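You operate a simulated robot arm through the tools that you are given. There is no shell and no other tool. Be economical: measure what you need, move in short steps, check, and stop when the job is done.

Carry out the task below with a simulated two-armed robot. There is one attempt and no reset: what you move stays moved.

JOB
Pick up the glass bottle from the top of the chiller with one hand, pass it to the other hand and put it on the pane of the light table. Set down upright: glass bottle.

The check looks at the end state, three seconds after you hand in, the way a careful person would. Anything else that was tipped, shoved, dropped, spilled or broken makes it a failure.

ROBOT AND FRAMES
Two 7-joint arms with two-finger parallel grippers on one trunk, on a base that drives. Base frame: it is fixed to the floor where the robot stands at the start and does not move with it; the origin is under the middle of the robot, x ahead of it, y to its left, z up. Units: mm, degrees, N and s.
The left shoulder is at the start at [80, 131, 947], the right one opposite. With the tool pointing down near the work surface each hand reaches from about 100 to 780 mm from the robot's upright axis, wherever it stands, measured 20 degrees to its own side. Places, roughly: pane of the light table (23x13 cm) [700, 320, 940]. Payload 1.57 kg a hand.
Tool frame (each hand has its own): the origin (TCP) lies between the finger pads and is the grasp point; the fingertips stand 30 mm ahead of it; z points along the fingers, y is the line along which they close. The gripper opens to 110 mm. The fingers are 24 mm wide and 12 mm thick; the gripper's body (48 by 112 mm) begins 78 mm behind the TCP.
Orientation is told as [roll, pitch, yaw] about the base's x, y, z axes, in that order, counted from this pose: with the fingers straight down and closing along the base's y, the tool's x points along the base's -x, its y along +y and its z along -z.

CONTROLS
- The arms move only by the tool step_arm. It takes "left_plan", "right_plan" or both (then of equal length, played together; a hand with none holds still); each is a list of rows, each an object of numbers (a shift or turn left out is 0, a gripper value left out holds the last): "dx", "dy", "dz": the shift along the base's x, y, z in mm; "rx", "ry", "rz": the turn, a rotation vector about the base's x, y, z in degrees; "grip": the gripper command, from -1 (shut) to 1 (fully open), values between in proportion. In form: [{"dx": .., "dy": .., "dz": .., "rx": .., "ry": .., "rz": .., "grip": ..}, ...]. A call has 1 to 12 rows; each row shifts and turns the commanded pose from where the row before left it. Rows are played at 5 a second. More than 50 mm and 8.6 degrees between two rows, or a gripper value outside its range, and nothing of the call is played. A pose out of reach is approached as far as the arm can. The call stops where the force on the tool passes 40 N (or 10 N more than at its start, if that is more) or the arm is blocked; 0.2 s more then pass. Each finger travels about 108 mm/s and halts on what it meets, pressing with about 21 N; the grip force reading is that of the motor and also rises with nothing between the fingers. The clock runs only during rows and for 0.2 s after the last one: add rows that do not move to give the fingers time. The reply holds the time, the measured pose of the TCP, the force on the tool along the base axes, the opening and the grip force, in the units named above and with some noise, with the torque about the TCP (base axes, N m) and any sound that the robot's microphone picked up.
- Cameras (640 x 400 px; columns grow to the right, rows downward): "scene" is now at [-48.3, 3.9, 1454.2]; the picture's right is [0.05, -1.00, 0.00], its down [-0.23, -0.01, -0.97] and it looks along [0.97, 0.05, -0.23] (base axes); focal length 269 px, centre (320, 200). "left" rides on the left gripper at [70, -16, -141] in its tool frame; the picture's right is [0.23, 0.97, 0.00], its down [-0.86, 0.20, -0.48] and it looks along [-0.47, 0.11, 0.88] (tool axes); focal length 222 px, centre (320, 200). "right" rides on the right gripper at [70, 16, -141] in its tool frame; the picture's right is [-0.23, 0.97, 0.00], its down [-0.86, -0.20, -0.48] and it looks along [-0.47, -0.11, 0.88] (tool axes); focal length 222 px, centre (320, 200). There is no depth. A picture from a camera that has moved, and an enlarged one, comes with that camera's place and axes in the base frame and with its lens.
- grab_frame(camera): a new picture of that camera. The clock stands still meanwhile.
- base_move(legs): drives the robot by 1 to 6 legs, each [ahead, left, turn to the left] in mm, mm and degrees, along the robot's own axes; the way and the turn of a leg run together, so that a leg with both is an arc; at most 1500 mm and 180 degrees a leg. The arms and the cameras ride along, it lands a little off, and it stops where it bumps. It gives what a move gives.
- turn_head(pan, tilt): turns the head with the scene camera to pan (to the left, within 109 degrees either way) and tilt (down, from -29 to 69), counted from straight ahead of the robot. It gives what a move gives.
- close_up(camera, box): a new picture of the part [left, top, right, bottom] of that camera's present view, enlarged. The clock stands still meanwhile.
- hand_in(): hands the job in; it is judged then, once.

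Work in short steps. Places have to be worked out from the pictures, the camera data and where the tool is seen: move nearer, look again, correct. Check each grasp and each placing, and mend what went wrong. You have 120 turns and 88 pictures in all, those below and enlarged ones among them. Open the grippers and draw the arms clear of the work before you hand the job in, unless the task says otherwise; then end with one line.

The tools are called after ">>>" as a command line: name --argument value ..., lists and objects as JSON in quotes. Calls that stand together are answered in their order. step_arm: Moves the arms, as the interface text tells. Its arguments: {"type":"object","properties":{"left_plan":{"type":"array"},"right_plan":{"type":"array"}},"required":[]} The other tools are called the same way: base_move (legs) drives the base; turn_head (pan, tilt) turns the head that bears the scene camera; grab_frame (camera) takes a picture; close_up (camera, box) takes an enlarged picture of a part of a camera's view; hand_in () hands the job in.

At the start:

```text
time_s: 0.0
left_ee_pos: [407.6, 308.4, 1325.0]
left_tool_rot: [0.0, 0.0, 0.1]
left_contact_force: [-1.1, 0.4, 0.8]
left_wrist_torque: [0.02, -0.01, 0.01]
left_finger_gap: 109.9
left_gripper_force: 0.0
right_ee_pos: [498.3, -115.8, 1358.2]
right_tool_rot: [-0.1, 0.0, 0.0]
right_contact_force: [-0.3, 0.5, -0.5]
right_wrist_torque: [0.0, 0.0, -0.03]
right_finger_gap: 110.1
right_gripper_force: 0.1
robot x, y, heading: [-2.2, 2.7, 0.1]
head pan, tilt: [3.1, 13.0]
```

scene: 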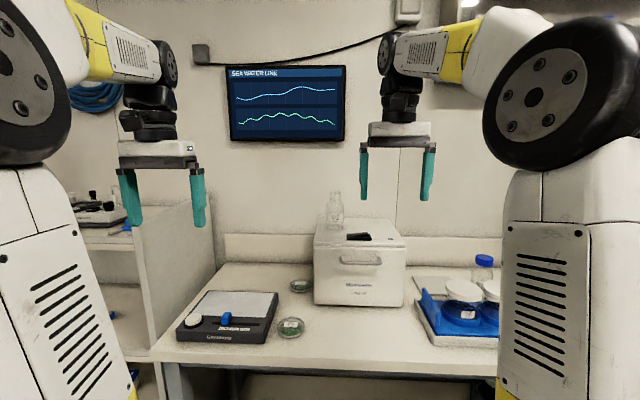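
right: 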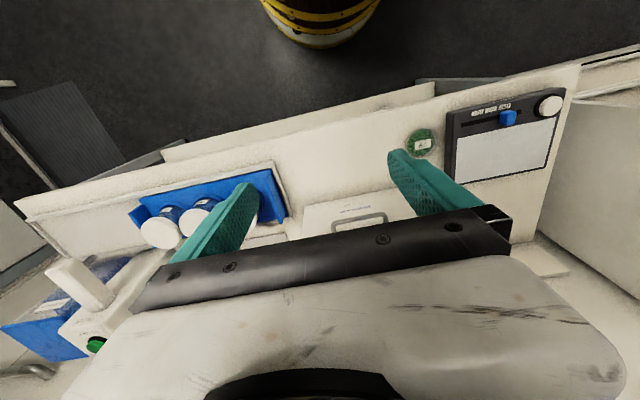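
left: 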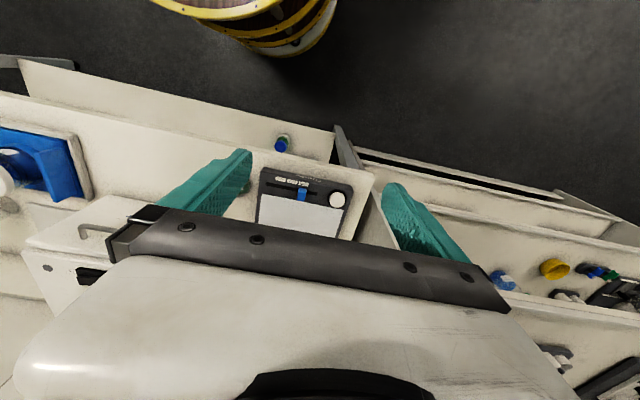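

The bottle stands at the back left of the chiller's top, with something dark next to it. I'll zoom in to locate them.

>>> close_up --camera "scene" --box '[290, 170, 418, 310]'

>>> close_up --camera "scene" --box '[160, 250, 320, 350]'

```text
2.86 times, centred on (354, 240) of scene
camera zoom: at [-48.3, 3.9, 1454.2], right [0.05, -1.0, 0.0], down [-0.23, -0.01, -0.97], along [0.97, 0.05, -0.23], focal length 768 px, centre (223, 86)
```

zoom: 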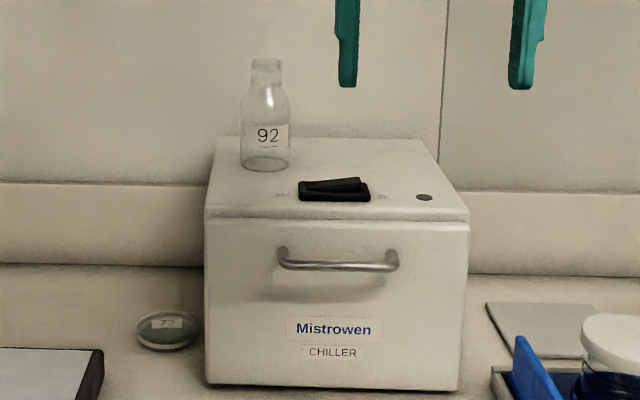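

```text
4.00 times, centred on (240, 300) of scene
camera zoom: at [-48.3, 3.9, 1454.2], right [0.05, -1.0, 0.0], down [-0.23, -0.01, -0.97], along [0.97, 0.05, -0.23], focal length 1075 px, centre (640, -200)
```

zoom: 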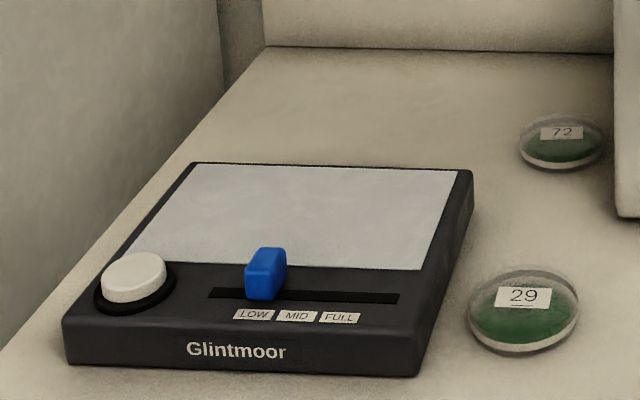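

Estimates: chiller top z≈1111, bottle at about (935, 0), ≈145 tall, body ≈67 wide, neck ≈38. The plan is for the right hand to grip the body from the front, tilted, and the left to take the neck from above and place it. I need to drive forward for reach, so first I'll look down at the clearance to the table.

>>> turn_head --pan 0 --tilt 60

>>> grab_frame --camera "scene"

```text
time_s: 1.1
left_ee_pos: [408.0, 308.6, 1325.5]
left_tool_rot: [0.0, 0.0, 0.0]
left_contact_force: [-0.4, 0.5, -0.1]
left_wrist_torque: [0.03, -0.02, -0.01]
left_finger_gap: 110.2
left_gripper_force: 0.1
right_ee_pos: [498.4, -117.5, 1358.4]
right_tool_rot: [0.0, 0.0, 0.0]
right_contact_force: [-0.4, 0.0, 1.0]
right_wrist_torque: [0.02, 0.01, 0.0]
right_finger_gap: 109.9
right_gripper_force: 0.2
robot x, y, heading: [-0.7, 2.3, 0.1]
head pan, tilt: [0.0, 60.0]
```

```text
82 pictures are left
camera scene: at [-74.8, -1.1, 1384.8], right [0.0, -1.0, 0.0], down [-0.87, 0.0, -0.5], along [0.5, 0.0, -0.87], focal length 269 px, centre (320, 200)
```

scene: 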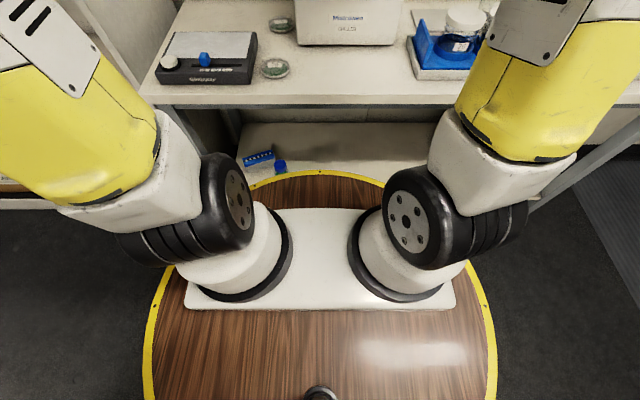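

The barrel base has a radius of about 285 and the table front edge is at x≈490. I'll drive 120 ahead, leaving margin, and bring the head back up.

>>> base_move --legs '[[120, 0, 0]]'

>>> turn_head --pan 0 --tilt 20

>>> grab_frame --camera "scene"

```text
time_s: 2.4
left_ee_pos: [529.9, 309.3, 1324.2]
left_tool_rot: [0.0, 0.0, 0.0]
left_contact_force: [-0.5, 0.4, -0.1]
left_wrist_torque: [0.0, 0.0, 0.03]
left_finger_gap: 110.0
left_gripper_force: 0.1
right_ee_pos: [620.6, -117.8, 1357.9]
right_tool_rot: [-0.1, 0.0, 0.0]
right_contact_force: [-0.5, -0.3, 0.7]
right_wrist_torque: [0.03, 0.01, -0.03]
right_finger_gap: 110.2
right_gripper_force: 0.0
robot x, y, heading: [121.3, 1.8, -0.0]
head pan, tilt: [0.0, 60.0]
```

```text
time_s: 3.5
left_ee_pos: [530.0, 309.0, 1325.2]
left_tool_rot: [-0.1, -0.1, 0.1]
left_contact_force: [-0.8, -0.1, -0.7]
left_wrist_torque: [0.03, 0.02, -0.03]
left_finger_gap: 110.2
left_gripper_force: 0.0
right_ee_pos: [620.4, -116.4, 1358.3]
right_tool_rot: [0.0, 0.1, -0.1]
right_contact_force: [0.2, 0.5, 0.5]
right_wrist_torque: [0.0, -0.03, 0.03]
right_finger_gap: 109.9
right_gripper_force: 0.0
robot x, y, heading: [123.9, -2.8, 0.3]
head pan, tilt: [0.0, 20.0]
```

```text
81 pictures are left
camera scene: at [73.5, -1.1, 1442.8], right [0.0, -1.0, 0.0], down [-0.34, 0.0, -0.94], along [0.94, 0.0, -0.34], focal length 269 px, centre (320, 200)
```

scene: 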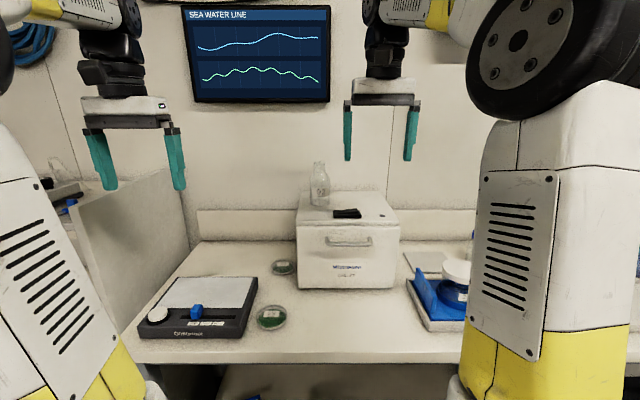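

I'll enlarge this view for a second estimate of the bottle and chiller positions.

>>> close_up --camera "scene" --box '[280, 150, 420, 300]'

```text
2.67 times, centred on (350, 225) of scene
camera zoom: at [73.5, -1.1, 1442.8], right [0.0, -1.0, 0.0], down [-0.34, 0.0, -0.94], along [0.94, 0.0, -0.34], focal length 717 px, centre (240, 133)
```

zoom: 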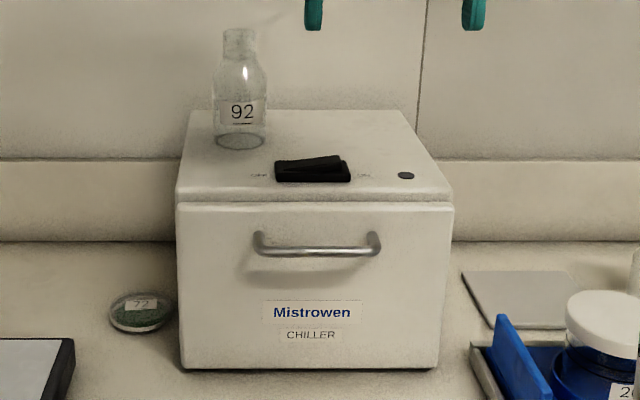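

Both views agree: bottle axis ≈(942, 1), base z≈1113, top ≈1262. I'll tilt the right hand 60° (fingers ahead and down) and bring it to a standoff.

>>> step_arm --right_plan '[{"dx": 20, "dy": 17, "dz": -14, "ry": -8.5, "grip": 1}, {"dx": 20, "dy": 17, "dz": -14, "ry": -8.5}, {"dx": 20, "dy": 17, "dz": -15, "ry": -8.5}, {"dx": 20, "dy": 17, "dz": -15, "ry": -8.5}, {"dx": 20, "dy": 17, "dz": -15, "ry": -8.5}, {"dx": 20, "dy": 16, "dz": -15, "ry": -8.5}, {"dx": 20, "dy": 16, "dz": -15, "ry": -9}]'

```text
refused: row 7 steps farther than a row can; nothing moved
```

The last turn was too big, so I'll split it into smaller turns.

>>> step_arm --right_plan '[{"dx": 20, "dy": 17, "dz": -14, "ry": -7.5, "grip": 1}, {"dx": 20, "dy": 17, "dz": -14, "ry": -7.5}, {"dx": 20, "dy": 17, "dz": -15, "ry": -7.5}, {"dx": 20, "dy": 17, "dz": -15, "ry": -7.5}, {"dx": 20, "dy": 17, "dz": -15, "ry": -7.5}, {"dx": 20, "dy": 16, "dz": -15, "ry": -7.5}, {"dx": 20, "dy": 16, "dz": -15, "ry": -7.5}, {"dx": 20, "ry": -7.5}, {}]'

>>> grab_frame --camera "right"

>>> grab_frame --camera "scene"

```text
time_s: 5.5
left_ee_pos: [529.6, 310.0, 1325.1]
left_tool_rot: [-0.1, -0.1, 0.1]
left_contact_force: [-0.1, 0.0, 0.3]
left_wrist_torque: [0.03, -0.02, -0.01]
left_finger_gap: 109.9
left_gripper_force: 0.1
right_ee_pos: [780.1, 0.7, 1254.1]
right_tool_rot: [0.0, -60.1, 0.0]
right_contact_force: [0.5, 0.1, -0.8]
right_wrist_torque: [0.02, 0.03, -0.01]
right_finger_gap: 109.8
right_gripper_force: 0.1
robot x, y, heading: [119.9, -0.6, -0.1]
head pan, tilt: [0.0, 20.0]
```

```text
79 pictures are left
camera right: at [623.1, 16.1, 1264.0], right [0.11, 0.97, 0.2], down [0.01, -0.2, 0.98], along [0.99, -0.11, -0.04], focal length 222 px, centre (320, 200)
```

right: 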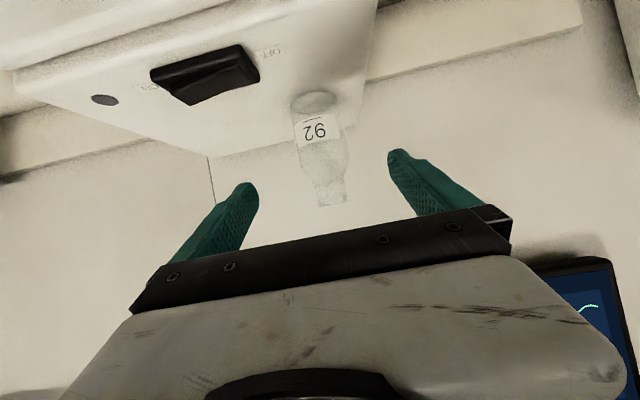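

```text
78 pictures are left
camera scene: at [73.5, -1.0, 1442.9], right [0.0, -1.0, 0.0], down [-0.34, 0.0, -0.94], along [0.94, 0.0, -0.34], focal length 269 px, centre (320, 200)
```

scene: 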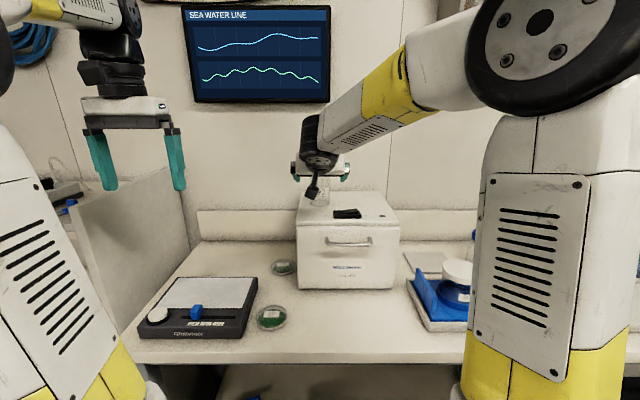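

The wrist camera puts the bottle at ≈(939, 2), with its top at ≈1258, which matches. I'll approach along the tool axis to (938, 1, 1161).

>>> step_arm --right_plan '[{"dx": 28, "dz": -17}, {"dx": 28, "dz": -17}, {"dx": 26, "dz": -15}, {"dx": 26, "dz": -15}, {"dx": 20, "dz": -12}, {}]'

>>> grab_frame --camera "right"

```text
time_s: 6.9
left_ee_pos: [531.8, 308.0, 1324.8]
left_tool_rot: [0.1, 0.0, 0.1]
left_contact_force: [0.9, 0.3, 0.2]
left_wrist_torque: [0.0, 0.0, 0.02]
left_finger_gap: 110.0
left_gripper_force: 0.1
right_ee_pos: [909.0, 1.5, 1176.9]
right_tool_rot: [-0.1, -60.0, 0.0]
right_contact_force: [0.0, 0.4, 0.3]
right_wrist_torque: [-0.02, 0.0, 0.01]
right_finger_gap: 110.0
right_gripper_force: 0.0
robot x, y, heading: [121.5, 0.3, 0.0]
head pan, tilt: [0.0, 20.0]
```

```text
77 pictures are left
camera right: at [751.4, 16.4, 1186.3], right [0.11, 0.97, 0.2], down [0.01, -0.2, 0.98], along [0.99, -0.11, -0.04], focal length 222 px, centre (320, 200)
```

right: 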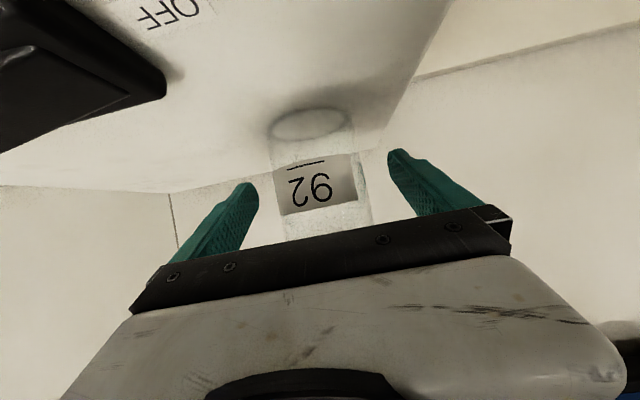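

The bottle is centred between the fingers. Last 30 mm, then I close.

>>> step_arm --right_plan '[{"dx": 16, "dz": -9}, {"dx": 15, "dz": -8}, {}, {"grip": -1}, {}, {}, {}, {}]'

>>> grab_frame --camera "right"

```text
time_s: 8.7
left_ee_pos: [530.3, 309.4, 1325.3]
left_tool_rot: [0.0, 0.0, -0.1]
left_contact_force: [-0.3, 0.3, 0.0]
left_wrist_torque: [0.01, 0.0, 0.0]
left_finger_gap: 110.1
left_gripper_force: 0.1
right_ee_pos: [941.2, 1.2, 1160.8]
right_tool_rot: [-0.1, -59.9, 0.2]
right_contact_force: [0.8, 0.7, -0.7]
right_wrist_torque: [-0.03, 0.0, -0.06]
right_finger_gap: 67.2
right_gripper_force: 20.7
robot x, y, heading: [120.8, -1.9, 0.1]
head pan, tilt: [0.0, 20.0]
```

```text
76 pictures are left
camera right: at [782.9, 16.4, 1170.6], right [0.11, 0.97, 0.2], down [0.01, -0.2, 0.98], along [0.99, -0.11, -0.04], focal length 222 px, centre (320, 200)
```

right: 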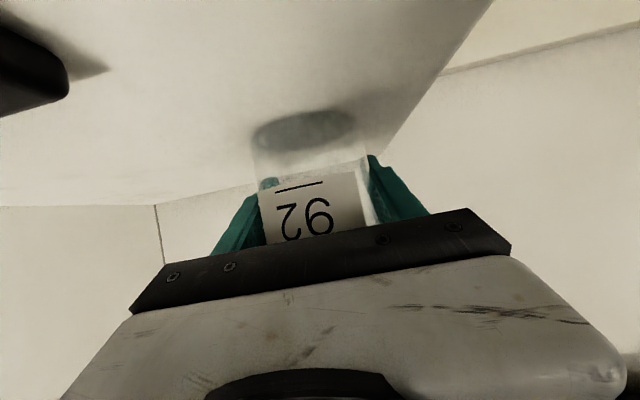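

The grip is firm with a 67 mm opening, as expected. I'll lift straight up.

>>> step_arm --right_plan '[{"dz": 10}, {"dz": 20}, {"dz": 25}, {"dz": 25}, {"dz": 20}, {}]'

>>> grab_frame --camera "scene"

```text
time_s: 10.1
left_ee_pos: [529.9, 308.5, 1324.1]
left_tool_rot: [-0.1, -0.1, 0.1]
left_contact_force: [0.1, 0.5, 0.1]
left_wrist_torque: [0.01, 0.0, 0.03]
left_finger_gap: 110.0
left_gripper_force: 0.1
right_ee_pos: [939.1, -0.9, 1261.5]
right_tool_rot: [0.0, -60.0, 0.1]
right_contact_force: [0.4, 0.6, -2.4]
right_wrist_torque: [-0.01, -0.06, -0.02]
right_finger_gap: 67.0
right_gripper_force: 20.9
robot x, y, heading: [121.2, -1.7, 0.1]
head pan, tilt: [0.0, 20.0]
```

```text
75 pictures are left
camera scene: at [73.6, -1.0, 1442.9], right [0.0, -1.0, 0.0], down [-0.34, 0.0, -0.94], along [0.94, 0.0, -0.34], focal length 269 px, centre (320, 200)
```

scene: 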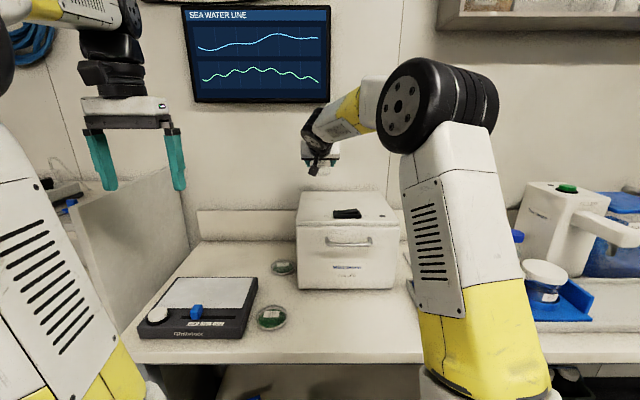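

The lift is clean (~2.5 N weight). I'll draw the bottle back in front of the chiller to about (650, 40, 1190) for the handover.

>>> step_arm --right_plan '[{"dx": -20, "dy": 3}, {"dx": -35, "dy": 5}, {"dx": -40, "dy": 6}, {"dx": -40, "dy": 6}, {"dx": -40, "dy": 6}, {"dx": -40, "dy": 6}, {"dx": -40, "dy": 6}, {"dx": -34, "dy": 3, "dz": -15}, {"dz": -30}, {"dz": -25}, {}]'

>>> grab_frame --camera "scene"

>>> grab_frame --camera "left"

```text
time_s: 12.5
left_ee_pos: [530.2, 309.0, 1324.6]
left_tool_rot: [-0.1, 0.0, 0.0]
left_contact_force: [1.2, 0.2, 0.0]
left_wrist_torque: [0.01, 0.01, 0.02]
left_finger_gap: 110.1
left_gripper_force: 0.1
right_ee_pos: [651.1, 38.2, 1190.2]
right_tool_rot: [0.0, -60.0, 0.0]
right_contact_force: [-0.2, 0.4, -2.5]
right_wrist_torque: [0.02, -0.04, 0.0]
right_finger_gap: 67.2
right_gripper_force: 21.6
robot x, y, heading: [122.0, 1.0, -0.1]
head pan, tilt: [0.0, 20.0]
```

```text
74 pictures are left
camera scene: at [73.5, -1.0, 1442.9], right [0.0, -1.0, 0.0], down [-0.34, 0.0, -0.94], along [0.94, 0.0, -0.34], focal length 269 px, centre (320, 200)
```

scene: 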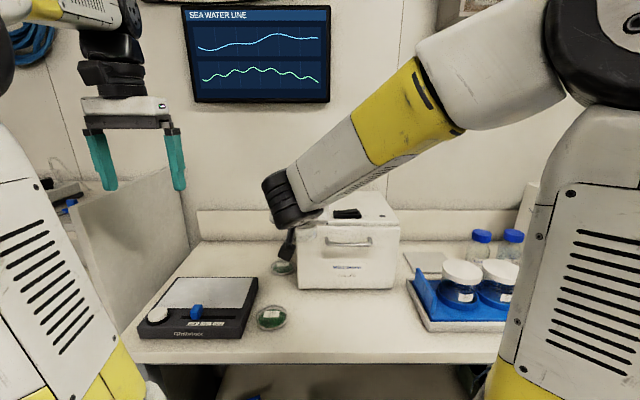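

```text
73 pictures are left
camera left: at [461.0, 292.7, 1466.2], right [-0.23, 0.97, 0.0], down [0.86, 0.2, 0.48], along [0.47, 0.11, -0.88], focal length 222 px, centre (320, 200)
```

left: 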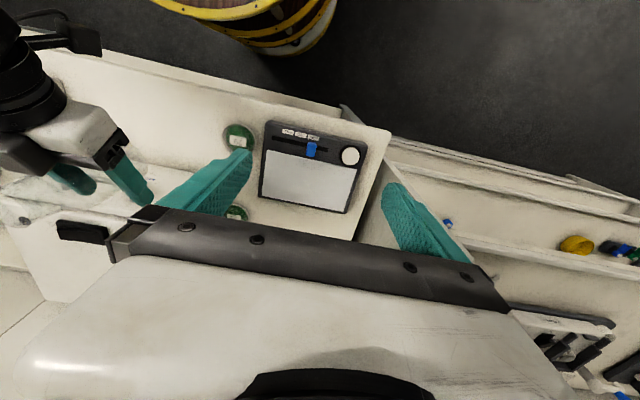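

The bottle axis should be at (650, 38), top ≈1289, neck ≈1250–1289. I'll bring the left hand, open, to above and left of it and look.

>>> step_arm --left_plan '[{"dx": 20, "dy": -20, "dz": 5, "grip": 1}, {"dx": 30, "dy": -30, "dz": 10}, {"dx": 30, "dy": -30, "dz": 10}, {"dx": 30, "dy": -30}, {"dx": 10, "dy": -20}, {}]'

>>> grab_frame --camera "left"

>>> grab_frame --camera "scene"

```text
time_s: 13.9
left_ee_pos: [651.6, 177.7, 1351.7]
left_tool_rot: [-0.1, 0.0, 0.1]
left_contact_force: [0.4, 0.7, -0.5]
left_wrist_torque: [-0.01, -0.03, 0.01]
left_finger_gap: 110.0
left_gripper_force: 0.1
right_ee_pos: [649.7, 39.5, 1190.4]
right_tool_rot: [-0.1, -59.9, 0.2]
right_contact_force: [-0.3, 0.3, -2.3]
right_wrist_torque: [0.0, -0.05, 0.01]
right_finger_gap: 67.0
right_gripper_force: 21.2
robot x, y, heading: [123.7, 3.8, 0.1]
head pan, tilt: [0.0, 20.0]
```

```text
72 pictures are left
camera left: at [582.4, 161.9, 1493.1], right [-0.23, 0.97, 0.0], down [0.86, 0.2, 0.48], along [0.47, 0.11, -0.88], focal length 222 px, centre (320, 200)
```

left: 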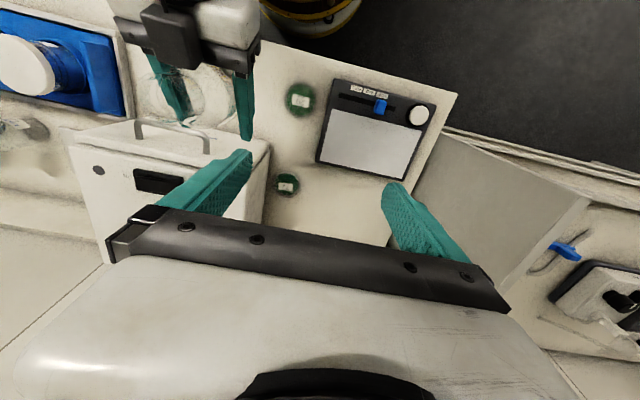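

```text
71 pictures are left
camera scene: at [73.6, -1.1, 1442.9], right [0.0, -1.0, 0.0], down [-0.34, 0.0, -0.94], along [0.94, 0.0, -0.34], focal length 269 px, centre (320, 200)
```

scene: 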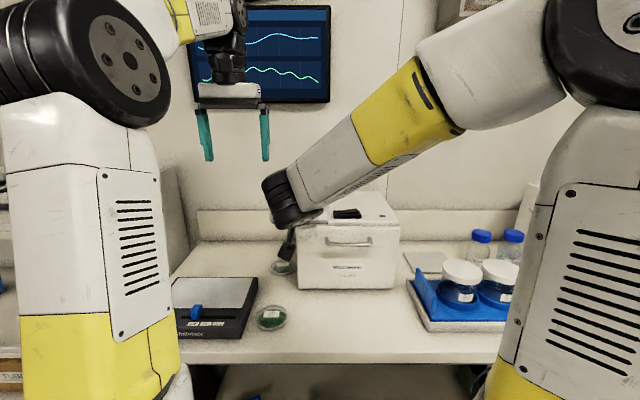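

I'll enlarge the bottle in the left camera's view.

>>> close_up --camera "left" --box '[110, 30, 270, 130]'

```text
4.00 times, centred on (190, 80) of left
camera zoom: at [582.4, 161.9, 1493.1], right [-0.23, 0.97, 0.0], down [0.86, 0.2, 0.48], along [0.47, 0.11, -0.88], focal length 888 px, centre (840, 680)
```

zoom: 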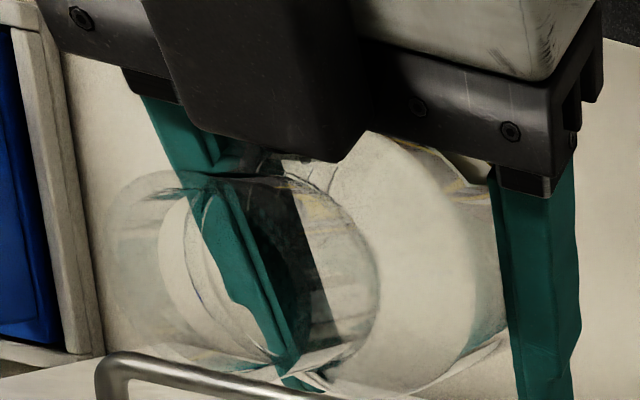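

The neck seems displaced toward the robot, so the bottle may have pivoted in the grip. I'll check with the right camera.

>>> grab_frame --camera "right"

```text
69 pictures are left
camera right: at [492.8, 55.7, 1200.6], right [0.11, 0.97, 0.2], down [0.01, -0.2, 0.98], along [0.99, -0.11, -0.04], focal length 222 px, centre (320, 200)
```

right: 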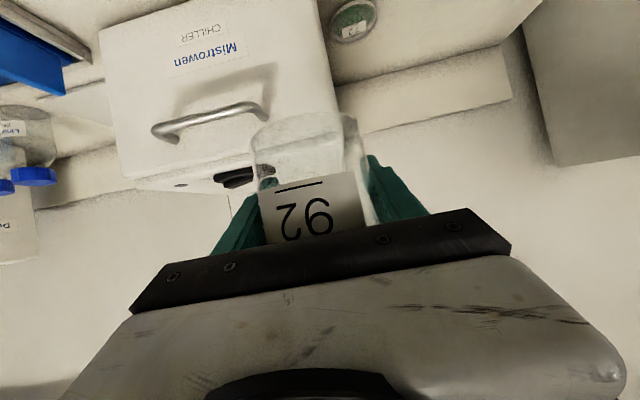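

The label and base sit in exactly the same pixels as at the grasp, so it did not pivot; refraction confused the earlier view. I'll move the left hand over the neck, tips ~30 mm above the mouth, and look.

>>> step_arm --left_plan '[{"dy": -30}, {"dy": -40}, {"dy": -40}, {"dy": -28}, {}]'

>>> grab_frame --camera "left"

>>> close_up --camera "left" --box '[220, 80, 420, 220]'

>>> grab_frame --camera "scene"

```text
time_s: 15.1
left_ee_pos: [653.5, 40.0, 1349.9]
left_tool_rot: [0.0, 0.0, 0.0]
left_contact_force: [-0.3, -0.8, -0.2]
left_wrist_torque: [0.02, 0.02, -0.03]
left_finger_gap: 109.9
left_gripper_force: 0.0
right_ee_pos: [649.8, 40.2, 1191.8]
right_tool_rot: [-0.2, -60.0, 0.1]
right_contact_force: [0.0, -0.8, -1.9]
right_wrist_torque: [0.01, -0.03, 0.03]
right_finger_gap: 67.0
right_gripper_force: 21.6
robot x, y, heading: [120.5, 2.9, 0.0]
head pan, tilt: [0.0, 20.0]
```

```text
68 pictures are left
camera left: at [583.7, 23.9, 1491.4], right [-0.23, 0.97, 0.0], down [0.86, 0.2, 0.48], along [0.47, 0.11, -0.88], focal length 222 px, centre (320, 200)
```

left: 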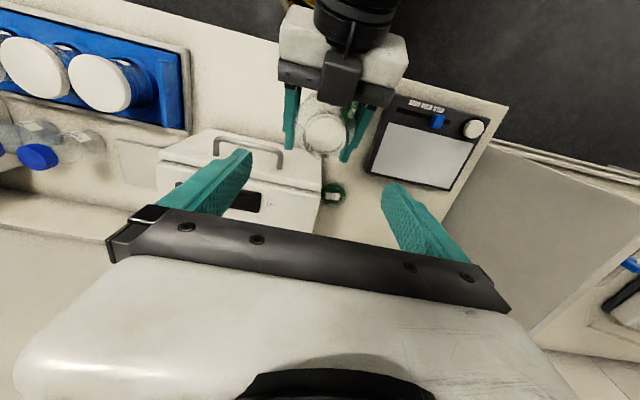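

```text
2.86 times, centred on (320, 150) of left
camera zoom: at [583.7, 23.9, 1491.4], right [-0.23, 0.97, 0.0], down [0.86, 0.2, 0.48], along [0.47, 0.11, -0.88], focal length 635 px, centre (320, 343)
```

zoom: 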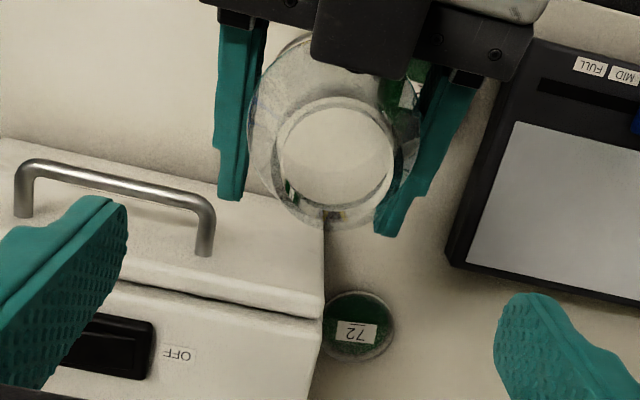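

```text
66 pictures are left
camera scene: at [73.6, -1.1, 1442.9], right [0.0, -1.0, 0.0], down [-0.34, 0.0, -0.94], along [0.94, 0.0, -0.34], focal length 269 px, centre (320, 200)
```

scene: 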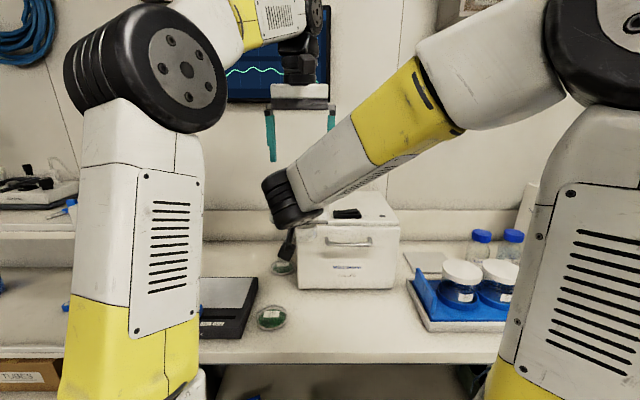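

The view from above suggests the bottle might be tilted toward the robot, which conflicts with the label. I'll zoom the right camera to settle it.

>>> close_up --camera "right" --box '[220, 80, 420, 260]'

>>> close_up --camera "left" --box '[280, 80, 380, 180]'

```text
2.22 times, centred on (320, 170) of right
camera zoom: at [492.7, 55.7, 1200.6], right [0.11, 0.97, 0.2], down [0.01, -0.2, 0.98], along [0.99, -0.11, -0.04], focal length 494 px, centre (320, 267)
```

zoom: 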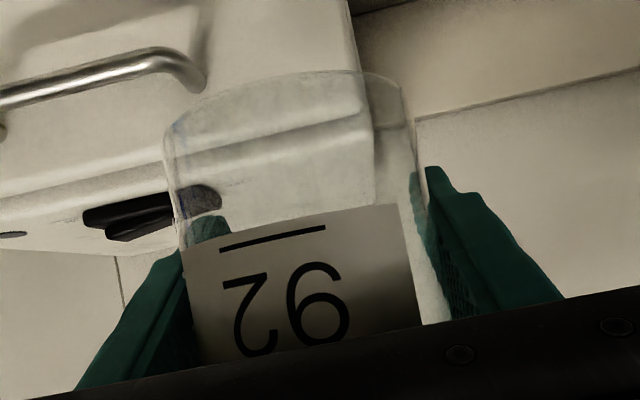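

```text
4.00 times, centred on (330, 130) of left
camera zoom: at [583.7, 23.9, 1491.4], right [-0.23, 0.97, 0.0], down [0.86, 0.2, 0.48], along [0.47, 0.11, -0.88], focal length 888 px, centre (280, 480)
```

zoom: 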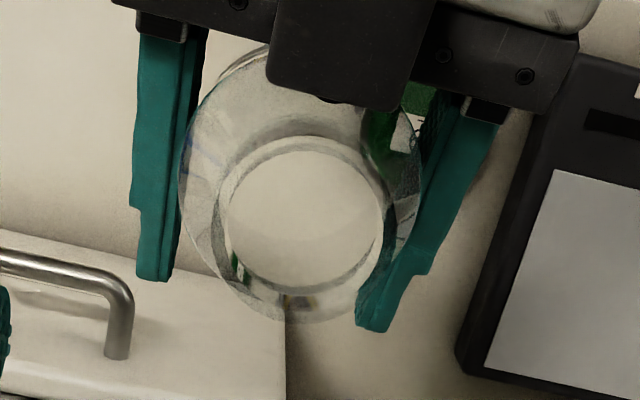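

The evidence conflicts. I'll yaw the right hand left about the bottle, which swings the wrist out of the scene camera's line and frees room for the left hand.

>>> step_arm --right_plan '[{"rz": 8}, {"rz": 8}, {"rz": 8}, {"rz": 8}, {"rz": 8}, {}]'

>>> grab_frame --camera "scene"

>>> close_up --camera "scene" --box '[220, 120, 380, 280]'

```text
time_s: 16.5
left_ee_pos: [653.0, 39.4, 1349.7]
left_tool_rot: [0.0, 0.0, 0.0]
left_contact_force: [-0.3, -0.7, -1.1]
left_wrist_torque: [0.05, 0.03, 0.0]
left_finger_gap: 110.1
left_gripper_force: 0.0
right_ee_pos: [649.5, 38.5, 1199.6]
right_tool_rot: [-0.7, -60.8, 36.9]
right_contact_force: [0.1, 0.0, -3.1]
right_wrist_torque: [0.06, -0.03, 0.05]
right_finger_gap: 67.1
right_gripper_force: 21.0
right hand out of reach, approached as far as the arm can: row 5
robot x, y, heading: [120.4, 1.8, -0.1]
head pan, tilt: [0.0, 20.0]
```

```text
63 pictures are left
camera scene: at [73.8, -1.9, 1442.9], right [0.0, -1.0, 0.0], down [-0.34, 0.0, -0.94], along [0.94, 0.0, -0.34], focal length 269 px, centre (320, 200)
```

scene: 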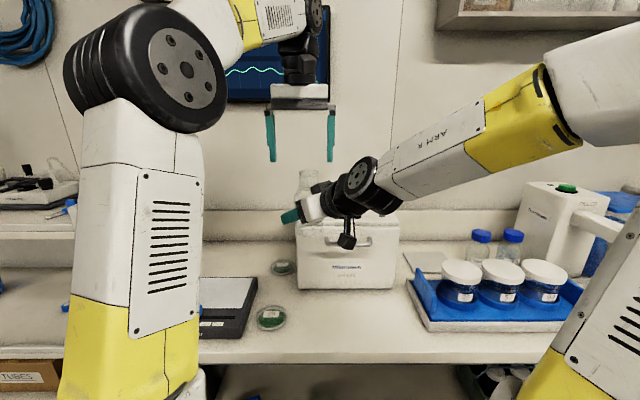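

```text
2.50 times, centred on (300, 200) of scene
camera zoom: at [73.8, -1.9, 1442.9], right [0.0, -1.0, 0.0], down [-0.34, 0.0, -0.94], along [0.94, 0.0, -0.34], focal length 672 px, centre (370, 200)
```

zoom: 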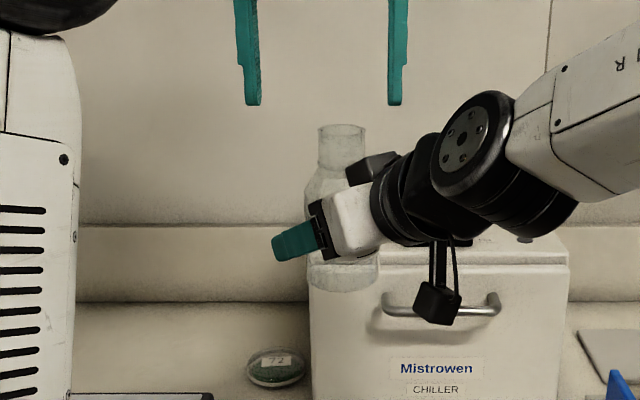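

Now it's clear: the bottle is upright but sits ≈26 mm behind the right TCP, so its axis is ≈(628, 24) and its mouth ≈1295. I'll undo the unreachable last turn, yaw the left hand 32° to match the right gripper, and centre it over the neck.

>>> step_arm --right_plan '[{"rz": -4}, {"rz": -4}, {}, {}, {}]' --left_plan '[{"rz": 8, "dx": -6, "dy": -4}, {"rz": 8, "dx": -6, "dy": -4}, {"rz": 8, "dx": -7, "dy": -4}, {"rz": 8, "dx": -6, "dy": -3}, {}]'

>>> close_up --camera "left" --box '[220, 80, 420, 220]'

>>> close_up --camera "scene" --box '[220, 120, 380, 280]'

```text
time_s: 17.7
left_ee_pos: [625.8, 26.9, 1350.5]
left_tool_rot: [0.0, 0.0, 32.0]
left_contact_force: [0.3, 0.4, -0.5]
left_wrist_torque: [0.02, 0.0, -0.03]
left_finger_gap: 109.9
left_gripper_force: 0.0
right_ee_pos: [648.5, 39.9, 1200.4]
right_tool_rot: [-0.8, -60.8, 29.0]
right_contact_force: [0.1, -0.5, -1.7]
right_wrist_torque: [0.0, -0.07, 0.0]
right_finger_gap: 66.9
right_gripper_force: 20.8
robot x, y, heading: [122.2, 2.2, -0.5]
head pan, tilt: [0.0, 20.0]
```

```text
2.86 times, centred on (320, 150) of left
camera zoom: at [575.9, -25.1, 1491.8], right [-0.71, 0.7, 0.0], down [0.62, 0.62, 0.48], along [0.34, 0.34, -0.88], focal length 635 px, centre (320, 343)
```

zoom: 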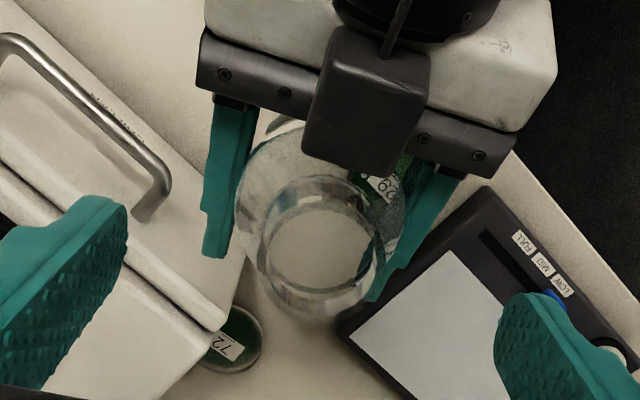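

```text
2.50 times, centred on (300, 200) of scene
camera zoom: at [73.6, -1.1, 1442.9], right [0.0, -1.0, 0.0], down [-0.34, 0.0, -0.94], along [0.94, 0.0, -0.34], focal length 672 px, centre (370, 200)
```

zoom: 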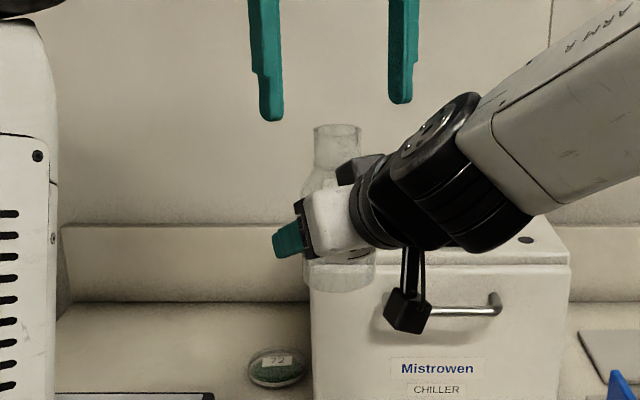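

The mouth is at ≈(624, 25, 1298) and the left hand is centred on it in the closing direction. I'll descend 54 mm so the pads cover the neck, then check before closing.

>>> step_arm --left_plan '[{"dz": -18}, {"dz": -18}, {"dz": -18}, {}]'

>>> close_up --camera "left" --box '[220, 80, 420, 220]'

>>> close_up --camera "scene" --box '[240, 120, 370, 220]'

```text
time_s: 18.7
left_ee_pos: [625.3, 25.3, 1294.7]
left_tool_rot: [0.0, 0.1, 32.1]
left_contact_force: [-1.4, 0.6, 0.5]
left_wrist_torque: [0.04, -0.01, 0.0]
left_finger_gap: 110.4
left_gripper_force: 0.1
right_ee_pos: [649.3, 39.9, 1202.2]
right_tool_rot: [-0.8, -60.7, 29.1]
right_contact_force: [0.4, -0.4, -2.0]
right_wrist_torque: [0.02, -0.05, 0.01]
right_finger_gap: 67.1
right_gripper_force: 20.4
robot x, y, heading: [122.3, -0.5, 0.2]
head pan, tilt: [0.0, 20.0]
```

```text
2.86 times, centred on (320, 150) of left
camera zoom: at [576.0, -25.4, 1436.8], right [-0.71, 0.7, 0.0], down [0.62, 0.62, 0.48], along [0.34, 0.34, -0.88], focal length 635 px, centre (320, 343)
```

zoom: 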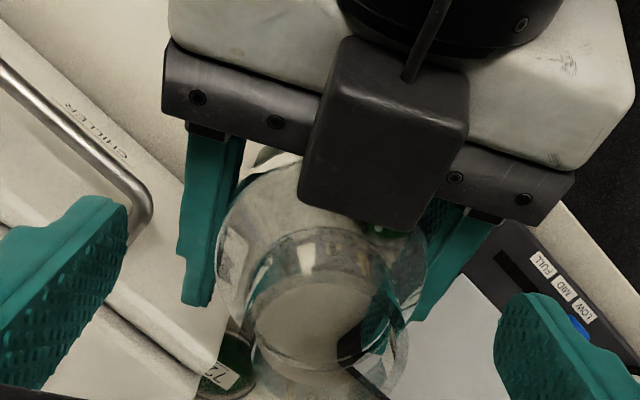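

```text
4.00 times, centred on (305, 170) of scene
camera zoom: at [73.6, -1.1, 1442.9], right [0.0, -1.0, 0.0], down [-0.34, 0.0, -0.94], along [0.94, 0.0, -0.34], focal length 1075 px, centre (380, 320)
```

zoom: 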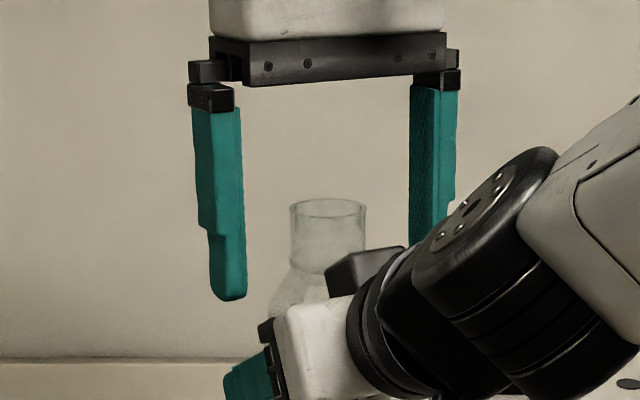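

The mouth is ≈1305 and the neck ends ≈1272, so the tips (1264) are slightly on the shoulder. I'll raise 9 mm and close on the neck.

>>> step_arm --left_plan '[{"dz": 9}, {}, {"grip": -0.2}, {}, {}, {"grip": -1}, {}, {}, {}]'

>>> close_up --camera "scene" --box '[240, 120, 370, 220]'

>>> close_up --camera "left" --box '[220, 80, 420, 220]'

```text
time_s: 20.7
left_ee_pos: [626.1, 26.0, 1303.5]
left_tool_rot: [0.1, 0.1, 32.1]
left_contact_force: [-6.5, 7.4, 0.7]
left_wrist_torque: [0.02, 0.1, 0.12]
left_finger_gap: 40.1
left_gripper_force: 21.0
right_ee_pos: [648.7, 39.2, 1200.9]
right_tool_rot: [-0.8, -60.8, 28.9]
right_contact_force: [6.9, -6.5, -2.9]
right_wrist_torque: [0.66, 0.52, 0.13]
right_finger_gap: 67.0
right_gripper_force: 21.1
robot x, y, heading: [123.6, -2.1, 0.1]
head pan, tilt: [0.0, 20.0]
```

```text
4.00 times, centred on (305, 170) of scene
camera zoom: at [73.6, -1.1, 1442.9], right [0.0, -1.0, 0.0], down [-0.34, 0.0, -0.94], along [0.94, 0.0, -0.34], focal length 1075 px, centre (380, 320)
```

zoom: 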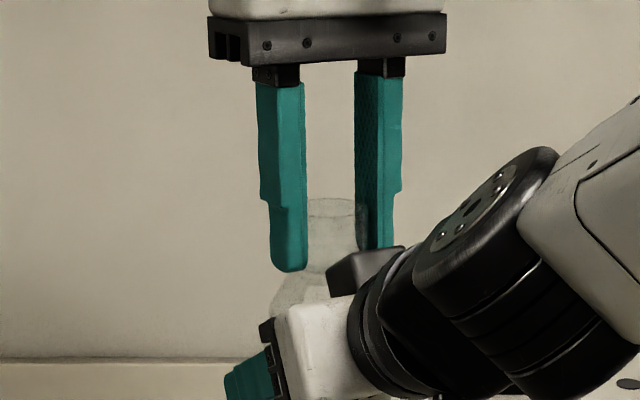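

```text
2.86 times, centred on (320, 150) of left
camera zoom: at [575.6, -25.3, 1446.1], right [-0.71, 0.7, 0.0], down [0.62, 0.62, 0.48], along [0.34, 0.34, -0.88], focal length 635 px, centre (320, 343)
```

zoom: 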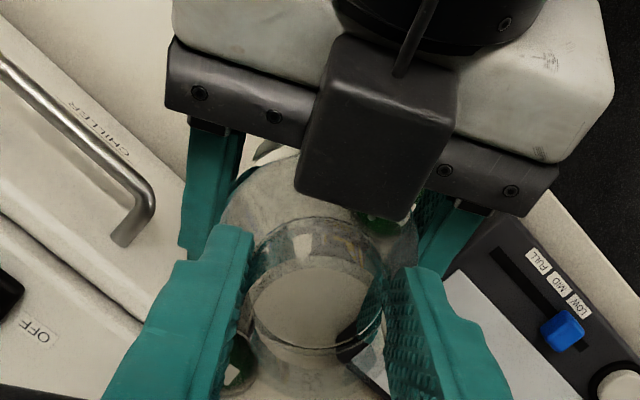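

The neck is held (40 mm gap, 21 N), with ~9 N of sideways squeeze between the hands. I'll nudge the left hand 1 mm to relieve it, then open the right gently.

>>> step_arm --left_plan '[{"dx": -0.7, "dy": 0.8}, {}, {}]'

```text
time_s: 21.5
left_ee_pos: [624.2, 27.4, 1303.6]
left_tool_rot: [-0.1, -0.1, 32.1]
left_contact_force: [-0.5, 2.9, -0.5]
left_wrist_torque: [0.19, 0.17, 0.06]
left_finger_gap: 40.4
left_gripper_force: 21.1
right_ee_pos: [648.4, 40.4, 1200.1]
right_tool_rot: [-0.9, -60.8, 29.3]
right_contact_force: [0.3, -2.2, -2.6]
right_wrist_torque: [0.07, -0.17, 0.01]
right_finger_gap: 66.9
right_gripper_force: 21.4
robot x, y, heading: [122.5, -2.3, 0.2]
head pan, tilt: [0.0, 20.0]
```

The squeeze is relieved. I'll open the right gripper fully, wait, then back it off horizontally along its approach direction.

>>> step_arm --right_plan '[{"grip": 0.0}, {"grip": 1}, {}, {}, {"dx": -9, "dy": -5}, {"dx": -17, "dy": -10}, {"dx": -22, "dy": -12}, {"dx": -26, "dy": -15}, {"dx": -26, "dy": -15}, {"dx": -26, "dy": -15}, {}]'

>>> grab_frame --camera "scene"

>>> grab_frame --camera "left"

```text
time_s: 23.9
left_ee_pos: [624.1, 26.2, 1305.7]
left_tool_rot: [0.0, 0.1, 32.0]
left_contact_force: [-0.2, -0.6, 0.5]
left_wrist_torque: [0.0, 0.03, -0.03]
left_finger_gap: 40.2
left_gripper_force: 20.8
right_ee_pos: [538.3, -30.4, 1223.1]
right_tool_rot: [-0.9, -60.6, 29.1]
right_contact_force: [-0.2, -0.4, 0.0]
right_wrist_torque: [0.0, -0.01, 0.01]
right_finger_gap: 110.1
right_gripper_force: 0.0
right hand out of reach, approached as far as the arm can: row 9, 10
robot x, y, heading: [125.4, -1.2, -0.0]
head pan, tilt: [0.0, 20.0]
```

```text
55 pictures are left
camera scene: at [73.5, -1.1, 1442.9], right [0.0, -1.0, 0.0], down [-0.34, 0.0, -0.94], along [0.94, 0.0, -0.34], focal length 269 px, centre (320, 200)
```

scene: 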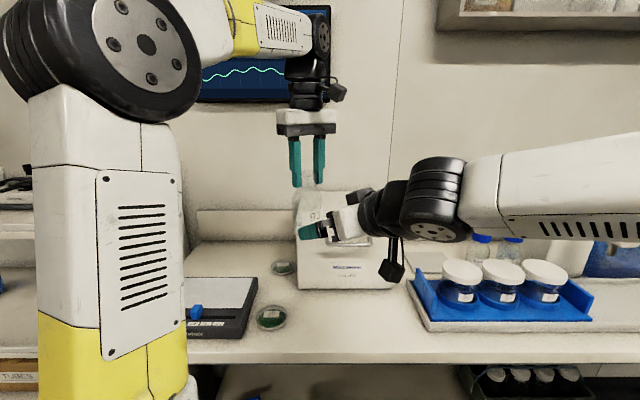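

```text
54 pictures are left
camera left: at [574.6, -24.2, 1446.2], right [-0.71, 0.7, 0.0], down [0.62, 0.62, 0.48], along [0.34, 0.34, -0.88], focal length 222 px, centre (320, 200)
```

left: 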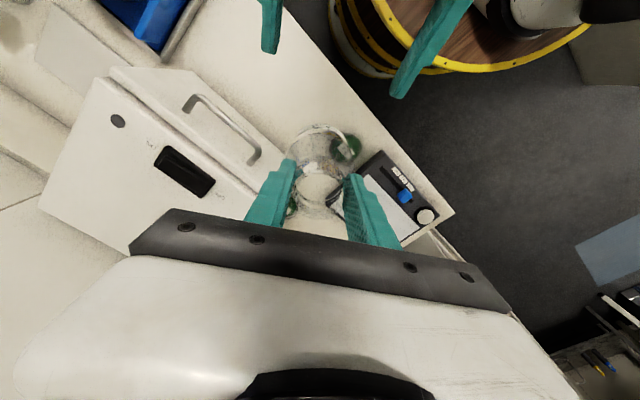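

The right hand is clear. I'll check that the bottle hangs from the left hand.

>>> close_up --camera "scene" --box '[240, 120, 370, 280]'

>>> step_arm --right_plan '[{"dx": -10, "dy": -30}, {"dx": -5, "dy": -40}, {"dx": 0, "dy": -40}, {"dx": 0, "dy": -40}, {}]'

```text
2.50 times, centred on (305, 200) of scene
camera zoom: at [73.5, -1.1, 1442.9], right [0.0, -1.0, 0.0], down [-0.34, 0.0, -0.94], along [0.94, 0.0, -0.34], focal length 672 px, centre (358, 200)
```

zoom: 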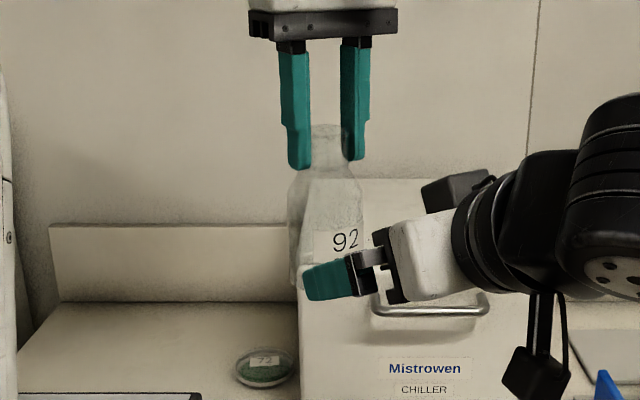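

```text
time_s: 25.1
left_ee_pos: [624.9, 26.8, 1304.5]
left_tool_rot: [-0.1, 0.0, 32.0]
left_contact_force: [-0.3, 0.2, -0.3]
left_wrist_torque: [-0.05, 0.02, 0.0]
left_finger_gap: 40.0
left_gripper_force: 21.4
right_ee_pos: [527.5, -179.7, 1228.3]
right_tool_rot: [-0.8, -60.8, 29.0]
right_contact_force: [0.6, 0.8, -0.5]
right_wrist_torque: [0.02, -0.03, 0.03]
right_finger_gap: 110.1
right_gripper_force: 0.0
right hand out of reach, approached as far as the arm can: row 1
robot x, y, heading: [125.1, 2.0, 0.1]
head pan, tilt: [0.0, 20.0]
```

The right arm has moved aside. I'll look at the held bottle unobstructed to measure its base below the TCP.

>>> close_up --camera "scene" --box '[240, 120, 370, 280]'

```text
2.50 times, centred on (305, 200) of scene
camera zoom: at [73.5, -1.2, 1442.9], right [0.0, -1.0, 0.0], down [-0.34, 0.0, -0.94], along [0.94, 0.0, -0.34], focal length 672 px, centre (358, 200)
```

zoom: 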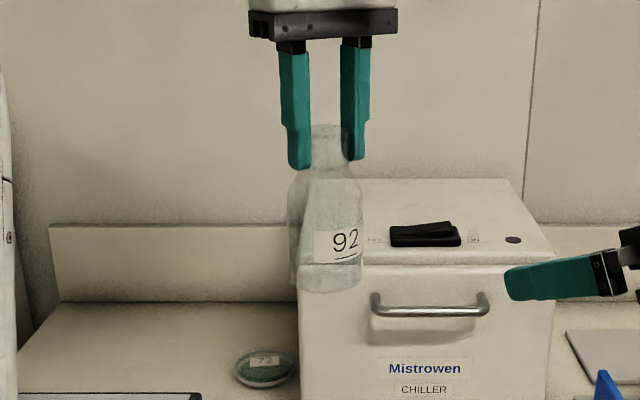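

It hangs upright, with its base ≈143 below the TCP. I'll carry it over the pane centre (≈700, 315), turning the yaw back to 0, then lower partway.

>>> step_arm --left_plan '[{"dx": 5, "dy": 18, "rz": -3}, {"dx": 9, "dy": 34, "rz": -4}, {"dx": 9, "dy": 34, "rz": -4}, {"dx": 9, "dy": 34, "rz": -4}, {"dx": 9, "dy": 34, "rz": -4}, {"dx": 9, "dy": 34, "rz": -4}, {"dx": 9, "dy": 34, "rz": -4}, {"dx": 9, "dy": 34, "rz": -3, "dz": -20}, {"dx": 7, "dy": 32, "rz": -2, "dz": -30}, {"dz": -35}, {"dz": -30}, {}]'

>>> grab_frame --camera "scene"

>>> grab_frame --camera "left"

```text
time_s: 27.7
left_ee_pos: [697.8, 315.4, 1189.7]
left_tool_rot: [0.0, 0.0, 0.0]
left_contact_force: [-0.5, 0.6, 0.8]
left_wrist_torque: [0.0, 0.03, 0.02]
left_finger_gap: 40.2
left_gripper_force: 20.8
right_ee_pos: [528.0, -178.4, 1227.4]
right_tool_rot: [-0.9, -60.7, 29.1]
right_contact_force: [-1.4, 1.2, -0.2]
right_wrist_torque: [0.02, 0.03, 0.02]
right_finger_gap: 109.8
right_gripper_force: 0.1
robot x, y, heading: [122.0, -1.8, 0.1]
head pan, tilt: [0.0, 20.0]
```

```text
51 pictures are left
camera scene: at [73.5, -1.1, 1442.9], right [0.0, -1.0, 0.0], down [-0.34, 0.0, -0.94], along [0.94, 0.0, -0.34], focal length 269 px, centre (320, 200)
```

scene: 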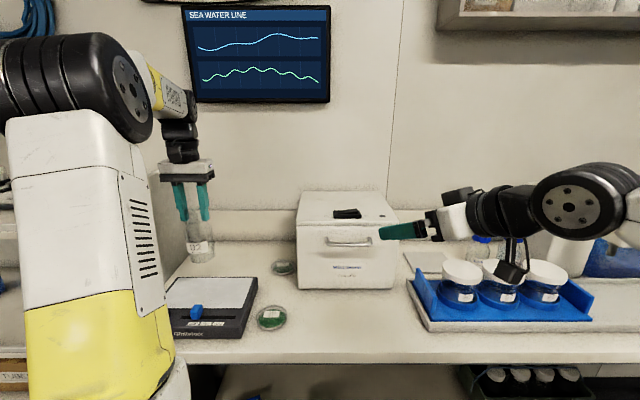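

```text
50 pictures are left
camera left: at [629.2, 299.6, 1330.8], right [-0.23, 0.97, 0.0], down [0.85, 0.2, 0.48], along [0.47, 0.11, -0.88], focal length 222 px, centre (320, 200)
```

left: 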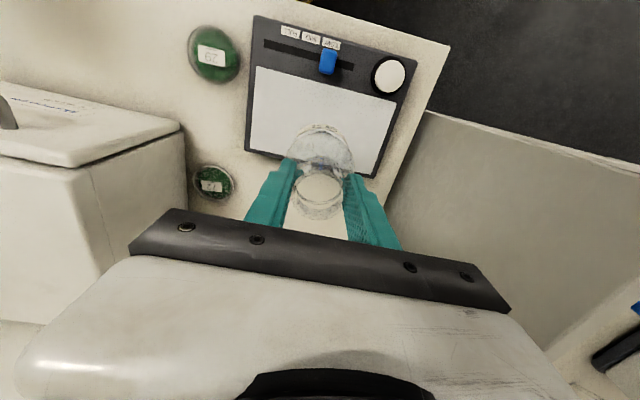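

From the corners, the pane centre is ≈(700, 316), directly under the bottle. I'll lower 85 mm of the expected ~107.

>>> step_arm --left_plan '[{"dz": -25}, {"dz": -25}, {"dz": -20}, {"dz": -15}, {}, {}]'

>>> close_up --camera "scene" --box '[150, 170, 290, 350]'

```text
time_s: 29.1
left_ee_pos: [699.2, 316.8, 1104.1]
left_tool_rot: [0.0, 0.0, 0.1]
left_contact_force: [0.3, 1.0, -0.2]
left_wrist_torque: [0.02, -0.01, -0.04]
left_finger_gap: 40.0
left_gripper_force: 21.4
right_ee_pos: [527.2, -178.4, 1227.9]
right_tool_rot: [-0.8, -60.8, 29.1]
right_contact_force: [0.2, 0.5, -0.3]
right_wrist_torque: [0.04, 0.01, 0.03]
right_finger_gap: 110.0
right_gripper_force: 0.1
robot x, y, heading: [123.8, 3.4, -0.0]
head pan, tilt: [0.0, 20.0]
```

```text
2.22 times, centred on (220, 260) of scene
camera zoom: at [73.5, -1.1, 1442.9], right [0.0, -1.0, 0.0], down [-0.34, 0.0, -0.94], along [0.94, 0.0, -0.34], focal length 597 px, centre (542, 67)
```

zoom: 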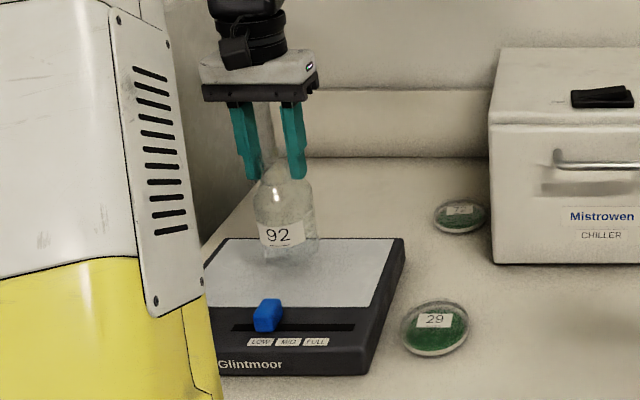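

Still ~20 mm above the pane. I'll lower in fine steps until the force shows contact.

>>> step_arm --left_plan '[{"dz": -4}, {"dz": -3}, {"dz": -2}, {"dz": -2}, {"dz": -2}, {}]'

```text
time_s: 30.5
left_ee_pos: [698.1, 316.6, 1093.2]
left_tool_rot: [0.0, 0.0, 0.1]
left_contact_force: [0.4, 0.1, -0.2]
left_wrist_torque: [-0.03, -0.01, 0.0]
left_finger_gap: 40.1
left_gripper_force: 20.9
right_ee_pos: [527.2, -179.1, 1227.4]
right_tool_rot: [-0.9, -60.8, 29.1]
right_contact_force: [-0.1, -0.2, -0.2]
right_wrist_torque: [-0.01, -0.02, 0.01]
right_finger_gap: 110.2
right_gripper_force: 0.1
robot x, y, heading: [118.2, -1.3, 0.1]
head pan, tilt: [0.0, 20.0]
```

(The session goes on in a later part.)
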